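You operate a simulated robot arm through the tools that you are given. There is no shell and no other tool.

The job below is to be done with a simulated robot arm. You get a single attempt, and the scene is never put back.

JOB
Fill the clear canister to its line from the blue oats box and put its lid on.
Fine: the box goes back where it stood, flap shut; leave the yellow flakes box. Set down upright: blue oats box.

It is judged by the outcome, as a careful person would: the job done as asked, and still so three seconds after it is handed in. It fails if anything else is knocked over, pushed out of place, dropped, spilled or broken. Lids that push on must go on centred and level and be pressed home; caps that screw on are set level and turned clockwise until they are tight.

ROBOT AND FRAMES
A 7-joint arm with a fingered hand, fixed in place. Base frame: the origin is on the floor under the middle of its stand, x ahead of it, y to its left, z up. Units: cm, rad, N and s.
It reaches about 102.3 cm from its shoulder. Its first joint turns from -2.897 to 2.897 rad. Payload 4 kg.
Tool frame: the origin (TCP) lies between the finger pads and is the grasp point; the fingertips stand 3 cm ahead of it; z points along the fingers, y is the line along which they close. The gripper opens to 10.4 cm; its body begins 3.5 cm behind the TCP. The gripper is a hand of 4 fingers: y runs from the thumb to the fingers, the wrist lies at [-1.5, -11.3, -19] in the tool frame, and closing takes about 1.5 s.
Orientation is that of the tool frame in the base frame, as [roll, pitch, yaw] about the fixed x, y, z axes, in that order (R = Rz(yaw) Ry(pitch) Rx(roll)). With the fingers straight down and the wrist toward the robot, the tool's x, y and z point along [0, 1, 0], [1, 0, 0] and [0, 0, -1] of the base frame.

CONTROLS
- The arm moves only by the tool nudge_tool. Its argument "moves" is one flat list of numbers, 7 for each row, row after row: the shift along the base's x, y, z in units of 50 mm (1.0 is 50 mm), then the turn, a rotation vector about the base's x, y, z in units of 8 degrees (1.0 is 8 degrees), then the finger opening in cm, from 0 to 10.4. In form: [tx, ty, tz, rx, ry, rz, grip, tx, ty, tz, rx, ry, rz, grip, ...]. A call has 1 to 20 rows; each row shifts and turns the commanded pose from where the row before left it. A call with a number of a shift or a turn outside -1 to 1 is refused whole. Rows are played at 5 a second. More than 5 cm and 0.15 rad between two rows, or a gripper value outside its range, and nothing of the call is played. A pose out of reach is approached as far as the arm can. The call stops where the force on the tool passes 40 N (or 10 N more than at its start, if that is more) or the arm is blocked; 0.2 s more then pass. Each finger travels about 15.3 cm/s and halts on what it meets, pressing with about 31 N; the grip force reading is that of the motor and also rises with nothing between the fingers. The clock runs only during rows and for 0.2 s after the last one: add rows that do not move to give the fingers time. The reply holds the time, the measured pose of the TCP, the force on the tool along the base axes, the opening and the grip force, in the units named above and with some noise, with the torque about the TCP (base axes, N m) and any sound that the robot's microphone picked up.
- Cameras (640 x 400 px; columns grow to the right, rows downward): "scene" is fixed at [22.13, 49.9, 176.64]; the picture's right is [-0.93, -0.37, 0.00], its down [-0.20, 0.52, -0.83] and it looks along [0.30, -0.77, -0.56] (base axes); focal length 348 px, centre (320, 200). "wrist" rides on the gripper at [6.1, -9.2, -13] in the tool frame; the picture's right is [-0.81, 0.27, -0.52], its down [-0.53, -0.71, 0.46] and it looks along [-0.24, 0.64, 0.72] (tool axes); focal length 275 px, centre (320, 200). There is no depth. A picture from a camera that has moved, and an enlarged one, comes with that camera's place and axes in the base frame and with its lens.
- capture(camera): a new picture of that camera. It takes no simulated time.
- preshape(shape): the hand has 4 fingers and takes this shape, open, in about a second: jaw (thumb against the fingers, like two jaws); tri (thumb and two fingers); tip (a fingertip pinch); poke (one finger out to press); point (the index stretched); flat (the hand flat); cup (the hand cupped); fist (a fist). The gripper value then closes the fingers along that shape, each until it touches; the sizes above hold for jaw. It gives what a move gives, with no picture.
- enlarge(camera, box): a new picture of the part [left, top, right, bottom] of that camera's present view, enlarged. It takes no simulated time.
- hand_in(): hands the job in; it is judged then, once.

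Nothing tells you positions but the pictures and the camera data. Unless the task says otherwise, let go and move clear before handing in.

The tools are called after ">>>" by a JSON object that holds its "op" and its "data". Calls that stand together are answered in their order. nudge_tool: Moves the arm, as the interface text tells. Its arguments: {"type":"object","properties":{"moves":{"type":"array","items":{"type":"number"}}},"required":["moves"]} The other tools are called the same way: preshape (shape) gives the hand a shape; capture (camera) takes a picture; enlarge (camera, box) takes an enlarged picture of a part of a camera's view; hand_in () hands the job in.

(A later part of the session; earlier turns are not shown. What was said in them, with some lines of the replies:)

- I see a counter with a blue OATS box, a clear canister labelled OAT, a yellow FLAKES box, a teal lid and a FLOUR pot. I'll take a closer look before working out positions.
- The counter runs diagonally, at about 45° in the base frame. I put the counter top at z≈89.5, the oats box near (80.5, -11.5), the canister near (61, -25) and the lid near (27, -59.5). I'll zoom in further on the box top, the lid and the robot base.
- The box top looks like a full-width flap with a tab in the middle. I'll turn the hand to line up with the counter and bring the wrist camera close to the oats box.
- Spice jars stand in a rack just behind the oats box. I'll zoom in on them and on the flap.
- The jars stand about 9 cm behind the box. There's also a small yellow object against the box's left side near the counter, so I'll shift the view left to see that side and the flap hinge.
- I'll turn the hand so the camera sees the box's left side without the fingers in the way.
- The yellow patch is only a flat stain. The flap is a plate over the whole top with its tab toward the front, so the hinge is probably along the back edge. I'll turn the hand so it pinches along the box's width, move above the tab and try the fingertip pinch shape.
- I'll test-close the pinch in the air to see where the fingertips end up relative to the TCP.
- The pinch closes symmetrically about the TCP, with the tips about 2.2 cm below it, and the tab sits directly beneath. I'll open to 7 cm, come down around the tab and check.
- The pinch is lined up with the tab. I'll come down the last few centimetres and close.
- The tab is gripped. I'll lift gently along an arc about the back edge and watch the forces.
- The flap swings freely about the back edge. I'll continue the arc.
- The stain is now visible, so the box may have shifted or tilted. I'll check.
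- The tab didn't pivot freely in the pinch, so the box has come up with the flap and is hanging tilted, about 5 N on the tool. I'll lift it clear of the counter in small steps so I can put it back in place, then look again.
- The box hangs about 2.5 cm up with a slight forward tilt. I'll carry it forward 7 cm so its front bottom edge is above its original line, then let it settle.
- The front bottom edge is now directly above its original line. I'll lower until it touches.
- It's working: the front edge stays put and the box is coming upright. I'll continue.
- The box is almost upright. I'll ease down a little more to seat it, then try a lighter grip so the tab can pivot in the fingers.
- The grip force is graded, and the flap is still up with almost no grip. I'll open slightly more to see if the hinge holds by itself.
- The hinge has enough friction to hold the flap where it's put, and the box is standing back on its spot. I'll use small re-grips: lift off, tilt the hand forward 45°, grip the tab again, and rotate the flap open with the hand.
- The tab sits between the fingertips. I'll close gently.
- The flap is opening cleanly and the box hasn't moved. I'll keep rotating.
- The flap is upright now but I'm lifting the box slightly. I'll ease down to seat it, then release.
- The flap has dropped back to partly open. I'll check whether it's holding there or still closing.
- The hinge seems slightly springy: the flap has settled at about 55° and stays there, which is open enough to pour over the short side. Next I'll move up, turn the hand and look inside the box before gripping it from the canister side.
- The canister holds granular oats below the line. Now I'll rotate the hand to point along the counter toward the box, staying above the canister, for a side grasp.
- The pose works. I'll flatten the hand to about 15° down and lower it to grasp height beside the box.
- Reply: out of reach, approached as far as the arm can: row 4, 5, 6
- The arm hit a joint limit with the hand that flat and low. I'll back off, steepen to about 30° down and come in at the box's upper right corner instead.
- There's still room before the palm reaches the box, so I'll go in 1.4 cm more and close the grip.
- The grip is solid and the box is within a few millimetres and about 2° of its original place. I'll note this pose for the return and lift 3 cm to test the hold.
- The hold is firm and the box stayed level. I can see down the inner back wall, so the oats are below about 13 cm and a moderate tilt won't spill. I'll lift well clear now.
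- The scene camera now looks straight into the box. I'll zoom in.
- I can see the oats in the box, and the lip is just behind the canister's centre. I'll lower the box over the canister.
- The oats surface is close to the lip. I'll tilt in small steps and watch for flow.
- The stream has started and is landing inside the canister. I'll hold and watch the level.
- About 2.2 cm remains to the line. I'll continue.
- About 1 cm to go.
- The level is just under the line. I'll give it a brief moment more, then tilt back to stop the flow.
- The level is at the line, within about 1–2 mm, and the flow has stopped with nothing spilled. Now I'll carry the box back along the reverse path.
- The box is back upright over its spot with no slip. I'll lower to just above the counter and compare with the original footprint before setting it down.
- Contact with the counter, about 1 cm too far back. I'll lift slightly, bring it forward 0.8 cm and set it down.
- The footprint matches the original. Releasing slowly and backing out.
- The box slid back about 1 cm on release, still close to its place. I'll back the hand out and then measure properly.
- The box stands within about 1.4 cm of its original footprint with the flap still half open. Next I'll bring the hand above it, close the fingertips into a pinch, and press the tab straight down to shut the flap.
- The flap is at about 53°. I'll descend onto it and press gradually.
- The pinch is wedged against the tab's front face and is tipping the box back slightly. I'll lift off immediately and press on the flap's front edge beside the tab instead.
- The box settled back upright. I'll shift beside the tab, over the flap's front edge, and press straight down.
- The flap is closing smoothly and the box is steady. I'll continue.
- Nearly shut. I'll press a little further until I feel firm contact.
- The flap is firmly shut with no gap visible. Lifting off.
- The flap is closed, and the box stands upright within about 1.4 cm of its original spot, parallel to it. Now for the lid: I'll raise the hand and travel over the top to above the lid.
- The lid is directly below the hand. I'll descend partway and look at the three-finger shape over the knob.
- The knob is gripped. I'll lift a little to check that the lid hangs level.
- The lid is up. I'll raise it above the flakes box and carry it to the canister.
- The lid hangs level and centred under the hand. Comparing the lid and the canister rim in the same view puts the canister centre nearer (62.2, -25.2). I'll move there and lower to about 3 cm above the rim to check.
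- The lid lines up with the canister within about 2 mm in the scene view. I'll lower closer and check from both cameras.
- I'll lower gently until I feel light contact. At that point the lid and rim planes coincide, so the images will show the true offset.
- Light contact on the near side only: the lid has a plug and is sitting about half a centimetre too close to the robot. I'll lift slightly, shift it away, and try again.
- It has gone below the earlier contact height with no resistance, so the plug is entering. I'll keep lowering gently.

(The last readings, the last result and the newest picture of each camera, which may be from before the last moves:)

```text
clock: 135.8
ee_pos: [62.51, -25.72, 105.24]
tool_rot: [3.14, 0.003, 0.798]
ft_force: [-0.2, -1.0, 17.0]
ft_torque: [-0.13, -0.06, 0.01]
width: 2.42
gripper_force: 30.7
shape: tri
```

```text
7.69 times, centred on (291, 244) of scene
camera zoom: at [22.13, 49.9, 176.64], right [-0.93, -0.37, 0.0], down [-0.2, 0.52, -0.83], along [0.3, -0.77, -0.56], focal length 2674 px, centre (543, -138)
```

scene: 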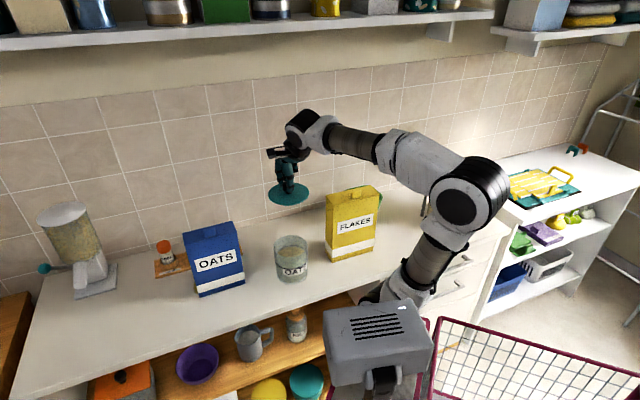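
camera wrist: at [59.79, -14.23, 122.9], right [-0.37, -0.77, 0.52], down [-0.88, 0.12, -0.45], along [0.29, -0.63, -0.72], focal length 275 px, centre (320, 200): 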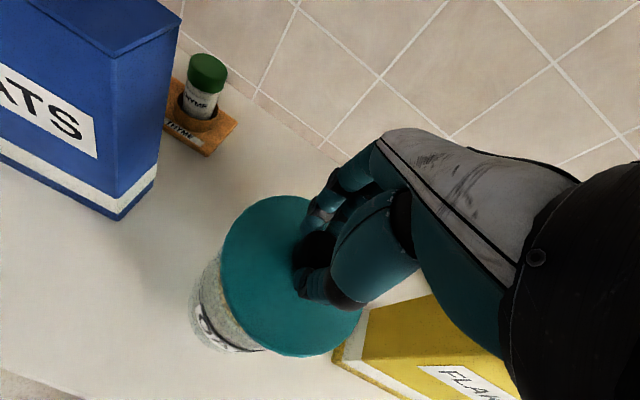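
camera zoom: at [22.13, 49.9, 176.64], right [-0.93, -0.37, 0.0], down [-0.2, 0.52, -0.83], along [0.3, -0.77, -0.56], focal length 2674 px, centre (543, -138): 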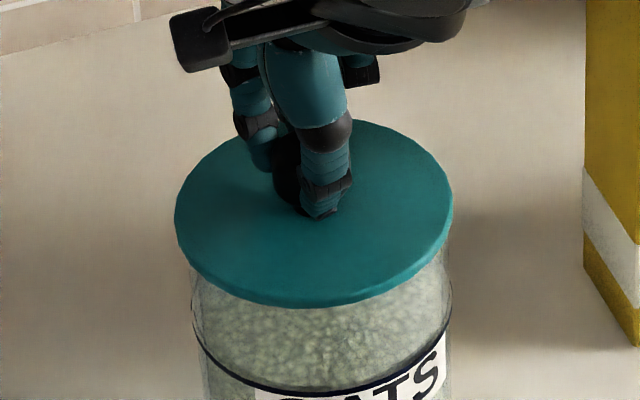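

Even resistance now, 17 N and centred, so the plug is in. I'll press harder to drive the lid home.

>>> {"op": "nudge_tool", "data": {"moves": [0, 0, -0.02, 0, 0, 0, 1.5, 0, 0, 0, 0, 0, 0, 1.5]}}

>>> {"op": "nudge_tool", "data": {"moves": [0, 0, -0.02, 0, 0, 0, 1.5, 0, 0, 0, 0, 0, 0, 1.5]}}

>>> {"op": "enlarge", "data": {"camera": "scene", "box": [268, 218, 314, 270]}}

```text
clock: 136.4
ee_pos: [62.58, -25.6, 105.26]
tool_rot: [3.14, 0.004, 0.799]
ft_force: [1.1, 0.9, 29.1]
ft_torque: [-0.09, -0.03, 0.02]
width: 2.54
gripper_force: 30.4
shape: tri
```

```text
clock: 137.0
ee_pos: [62.56, -25.71, 105.15]
tool_rot: [3.138, 0.004, 0.799]
ft_force: [1.9, 2.1, 39.2]
ft_torque: [-0.11, -0.07, 0.05]
width: 2.66
gripper_force: 30.7
shape: tri
```

```text
7.69 times, centred on (291, 244) of scene
camera zoom: at [22.13, 49.9, 176.64], right [-0.93, -0.37, 0.0], down [-0.2, 0.52, -0.83], along [0.3, -0.77, -0.56], focal length 2674 px, centre (543, -138)
```

zoom: 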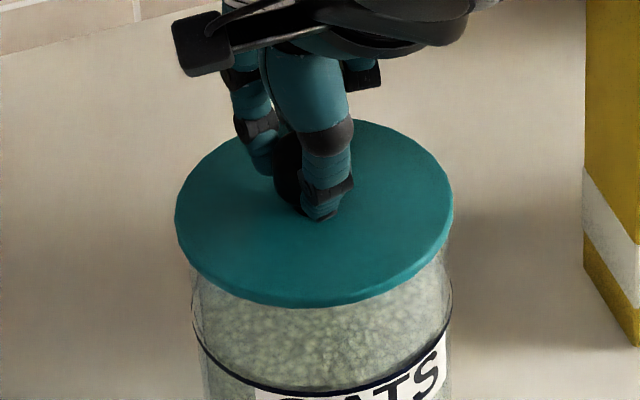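

Force reached 39 N with no further movement. I'll relax the push, release the knob and inspect.

>>> {"op": "nudge_tool", "data": {"moves": [0, 0, 0.03, 0, 0, 0, 1.8, 0, 0, 0.02, 0, 0, 0, 2.2, 0, 0, 0, 0, 0, 0, 3, 0, 0, 0, 0, 0, 0, 4.5, 0, 0, 0, 0, 0, 0, 6.5, 0, 0, 0, 0, 0, 0, 7.5]}}

>>> {"op": "nudge_tool", "data": {"moves": [0, 0, 0.3, 0, 0, 0, 8, 0, 0, 0.5, 0, 0, 0, 8, 0, 0, 0.8, 0, 0, 0, 8, -0.1, 0.1, 0.9, 0, 0, 0, 8, -0.3, 0.3, 0.5, 0, 0, 0, 8, -0.5, 0.5, 0.3, 0, 0, 0, 8]}}

>>> {"op": "enlarge", "data": {"camera": "scene", "box": [266, 215, 318, 285]}}

>>> {"op": "enlarge", "data": {"camera": "scene", "box": [268, 222, 314, 262]}}

>>> {"op": "capture", "data": {"camera": "wrist"}}

```text
clock: 138.4
ee_pos: [62.53, -25.75, 105.22]
tool_rot: [-3.141, 0.005, 0.797]
ft_force: [0.8, 0.3, -0.6]
ft_torque: [0.01, -0.02, 0.0]
width: 7.47
gripper_force: 0.1
shape: tri
```

```text
clock: 139.8
ee_pos: [57.92, -21.27, 121.9]
tool_rot: [-3.14, 0.006, 0.798]
ft_force: [1.2, -0.1, -0.2]
ft_torque: [0.03, 0.02, -0.01]
width: 7.96
gripper_force: 0.1
shape: tri
```

```text
5.71 times, centred on (292, 250) of scene
camera zoom: at [22.13, 49.9, 176.64], right [-0.93, -0.37, 0.0], down [-0.2, 0.52, -0.83], along [0.3, -0.77, -0.56], focal length 1986 px, centre (480, -86)
```

zoom: 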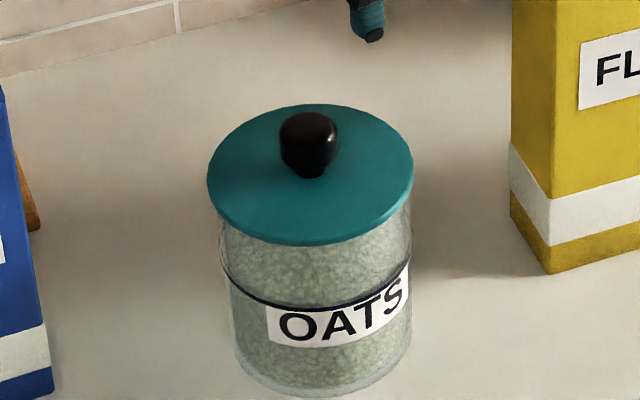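

```text
10.00 times, centred on (291, 242) of scene
camera zoom: at [22.13, 49.9, 176.64], right [-0.93, -0.37, 0.0], down [-0.2, 0.52, -0.83], along [0.3, -0.77, -0.56], focal length 3476 px, centre (610, -220)
```

zoom: 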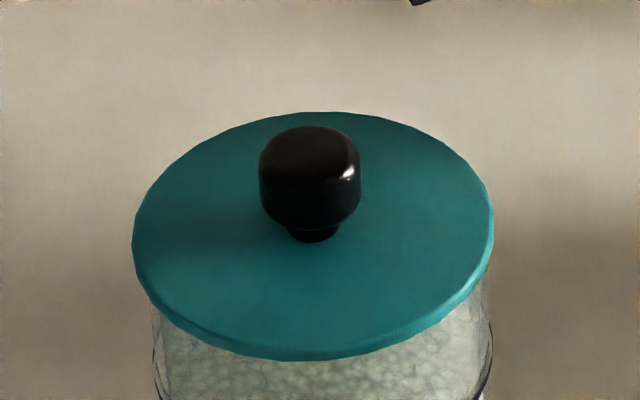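

```text
taken
camera wrist: at [55.54, -10.15, 134.76], right [-0.37, -0.77, 0.52], down [-0.88, 0.12, -0.45], along [0.29, -0.63, -0.72], focal length 275 px, centre (320, 200)
```

wrist: 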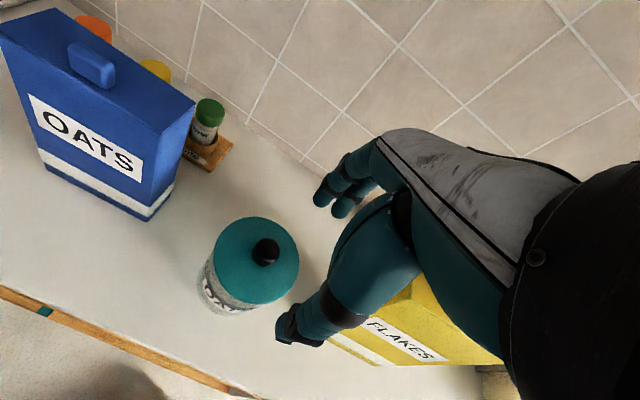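

>>> {"op": "enlarge", "data": {"camera": "wrist", "box": [180, 195, 320, 335]}}

>>> {"op": "enlarge", "data": {"camera": "scene", "box": [270, 242, 312, 266]}}

>>> {"op": "capture", "data": {"camera": "scene"}}

```text
2.86 times, centred on (250, 265) of wrist
camera zoom: at [55.54, -10.15, 134.76], right [-0.37, -0.77, 0.52], down [-0.88, 0.12, -0.45], along [0.29, -0.63, -0.72], focal length 786 px, centre (520, 14)
```

zoom: 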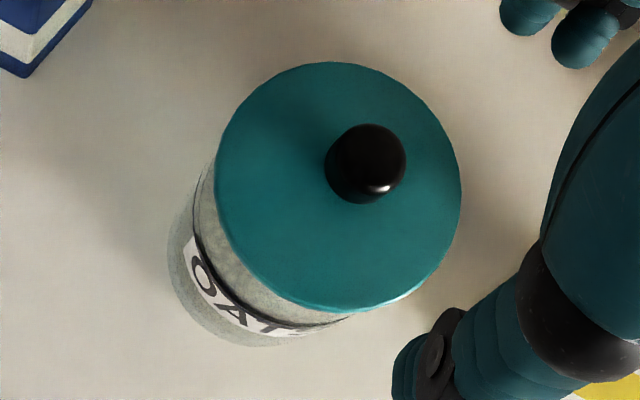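

```text
15.24 times, centred on (291, 254) of scene
camera zoom: at [22.13, 49.9, 176.64], right [-0.93, -0.37, 0.0], down [-0.2, 0.52, -0.83], along [0.3, -0.77, -0.56], focal length 5296 px, centre (762, -623)
```

zoom: 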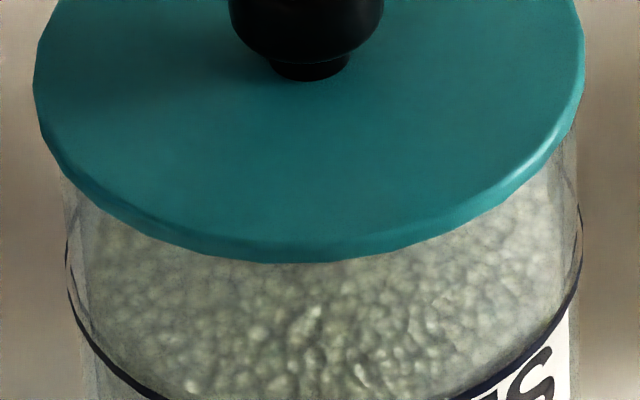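

```text
taken
```

scene: 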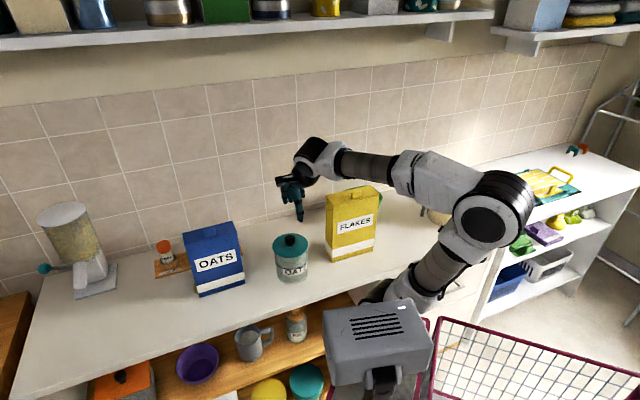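

The lid is on, level and centred, with its edge down at the rim. I'll compare the box and flakes positions with the very first views.

>>> {"op": "enlarge", "data": {"camera": "scene", "box": [140, 170, 300, 310]}}

>>> {"op": "enlarge", "data": {"camera": "scene", "box": [260, 170, 480, 310]}}

>>> {"op": "enlarge", "data": {"camera": "scene", "box": [185, 215, 245, 255]}}

```text
2.86 times, centred on (220, 240) of scene
camera zoom: at [22.13, 49.9, 176.64], right [-0.93, -0.37, 0.0], down [-0.2, 0.52, -0.83], along [0.3, -0.77, -0.56], focal length 993 px, centre (606, 86)
```

zoom: 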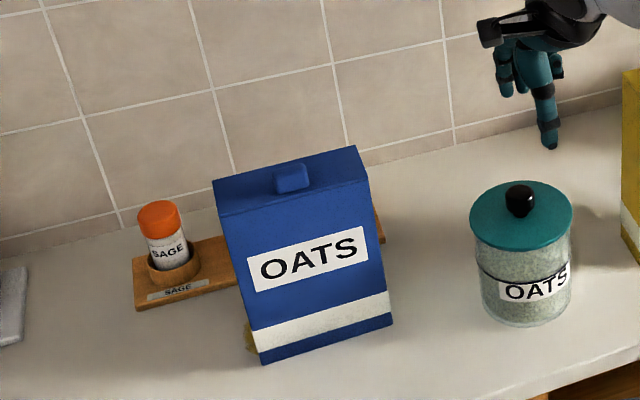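

```text
2.86 times, centred on (370, 240) of scene
camera zoom: at [22.13, 49.9, 176.64], right [-0.93, -0.37, 0.0], down [-0.2, 0.52, -0.83], along [0.3, -0.77, -0.56], focal length 993 px, centre (177, 86)
```

zoom: 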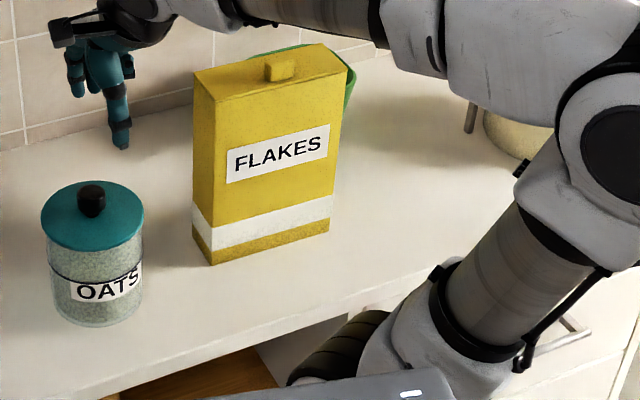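

```text
10.00 times, centred on (215, 235) of scene
camera zoom: at [22.13, 49.9, 176.64], right [-0.93, -0.37, 0.0], down [-0.2, 0.52, -0.83], along [0.3, -0.77, -0.56], focal length 3476 px, centre (1370, -150)
```

zoom: 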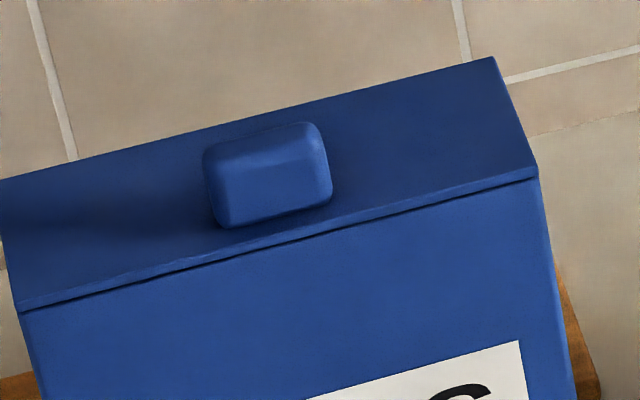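

The box is within about 1 cm of its original position with the flap shut, the flakes box is untouched, and the canister is filled and lidded. I'll move the arm well clear and take a last look.

>>> {"op": "nudge_tool", "data": {"moves": [-0.2, 0.3, 0.7, 0, 0, 0, 9, -0.4, 0.6, 0.5, 0, 0, 0, 10, -0.45, 0.7, 0.4, 0, 0, 0, 10, -0.45, 0.7, 0.3, 0, 0, 0, 10, -0.45, 0.7, 0.3, 0, 0, 0, 10, -0.3, 0.5, 0.2, 0, 0, 0, 10, 0, 0, 0, 0, 0, 0, 10, 0, 0, 0, 0, 0, 0, 10, 0, 0, 0, 0, 0, 0, 10]}}

>>> {"op": "capture", "data": {"camera": "scene"}}

>>> {"op": "enlarge", "data": {"camera": "scene", "box": [180, 190, 400, 320]}}

>>> {"op": "enlarge", "data": {"camera": "scene", "box": [266, 215, 318, 285]}}

```text
clock: 141.8
ee_pos: [46.99, -3.64, 133.6]
tool_rot: [3.141, 0.005, 0.797]
ft_force: [0.2, -0.3, -0.1]
ft_torque: [0.05, 0.02, 0.01]
width: 10.02
gripper_force: 0.0
shape: tri
```

```text
taken
```

scene: 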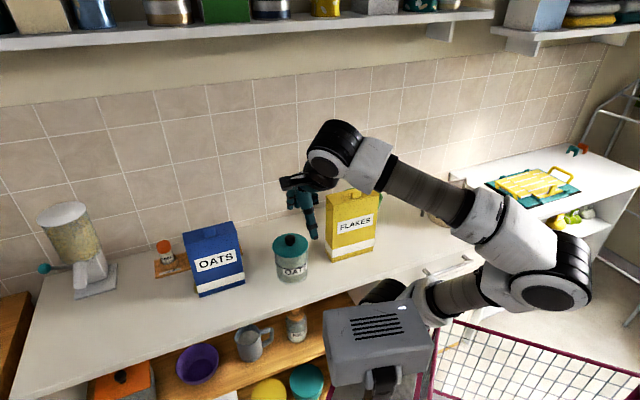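

```text
2.91 times, centred on (290, 255) of scene
camera zoom: at [22.13, 49.9, 176.64], right [-0.93, -0.37, 0.0], down [-0.2, 0.52, -0.83], along [0.3, -0.77, -0.56], focal length 1011 px, centre (407, 40)
```

zoom: 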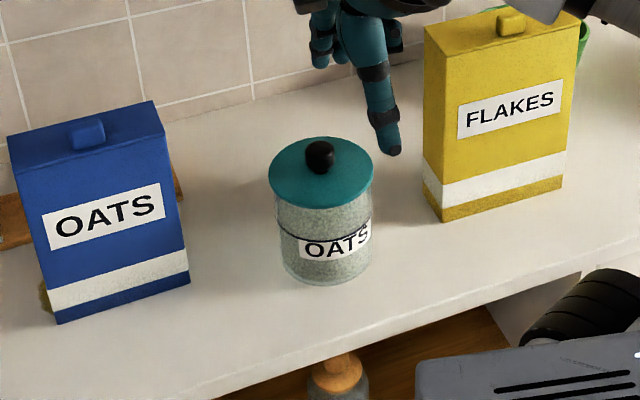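

```text
5.71 times, centred on (292, 250) of scene
camera zoom: at [22.13, 49.9, 176.64], right [-0.93, -0.37, 0.0], down [-0.2, 0.52, -0.83], along [0.3, -0.77, -0.56], focal length 1986 px, centre (480, -86)
```

zoom: 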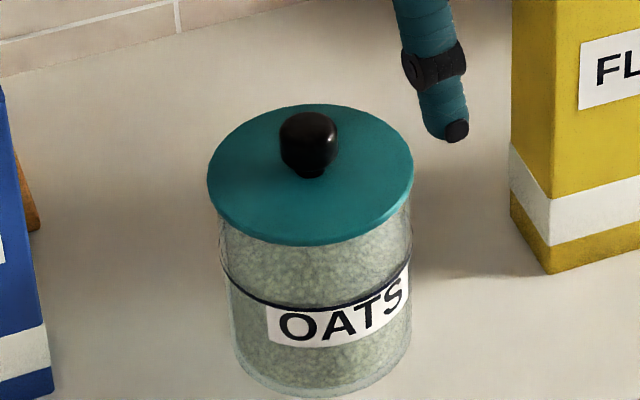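

Everything is in order: the canister is filled to its line with the lid seated level, the oats box is upright in its place with the flap shut, and nothing is spilled or disturbed. The hand is empty and clear, so I'm handing in.

>>> {"op": "hand_in", "data": {}}

```text
The job is handed in.
```

I filled the canister to its line from the blue oats box, pressed its lid on, and handed the job in; I haven't seen the judge's result.

- **Fill:** the oats came to within about 1–2 mm of the line, as far as I could measure from the pictures. I saw no spill.
- **Lid:** it sits level and centred, within about 1–2 mm. I pressed it with about 39 N until it stopped moving.
- **Oats box:** it stands upright with the flap shut, about 1 cm further back than where it started, and parallel to its old position. While I was opening the flap, the box tilted and I briefly lifted it by the flap. I set it back before pouring, and it did not fall.
- **Other items:** the yellow flakes box did not move, and nothing else looked disturbed in the final pictures.
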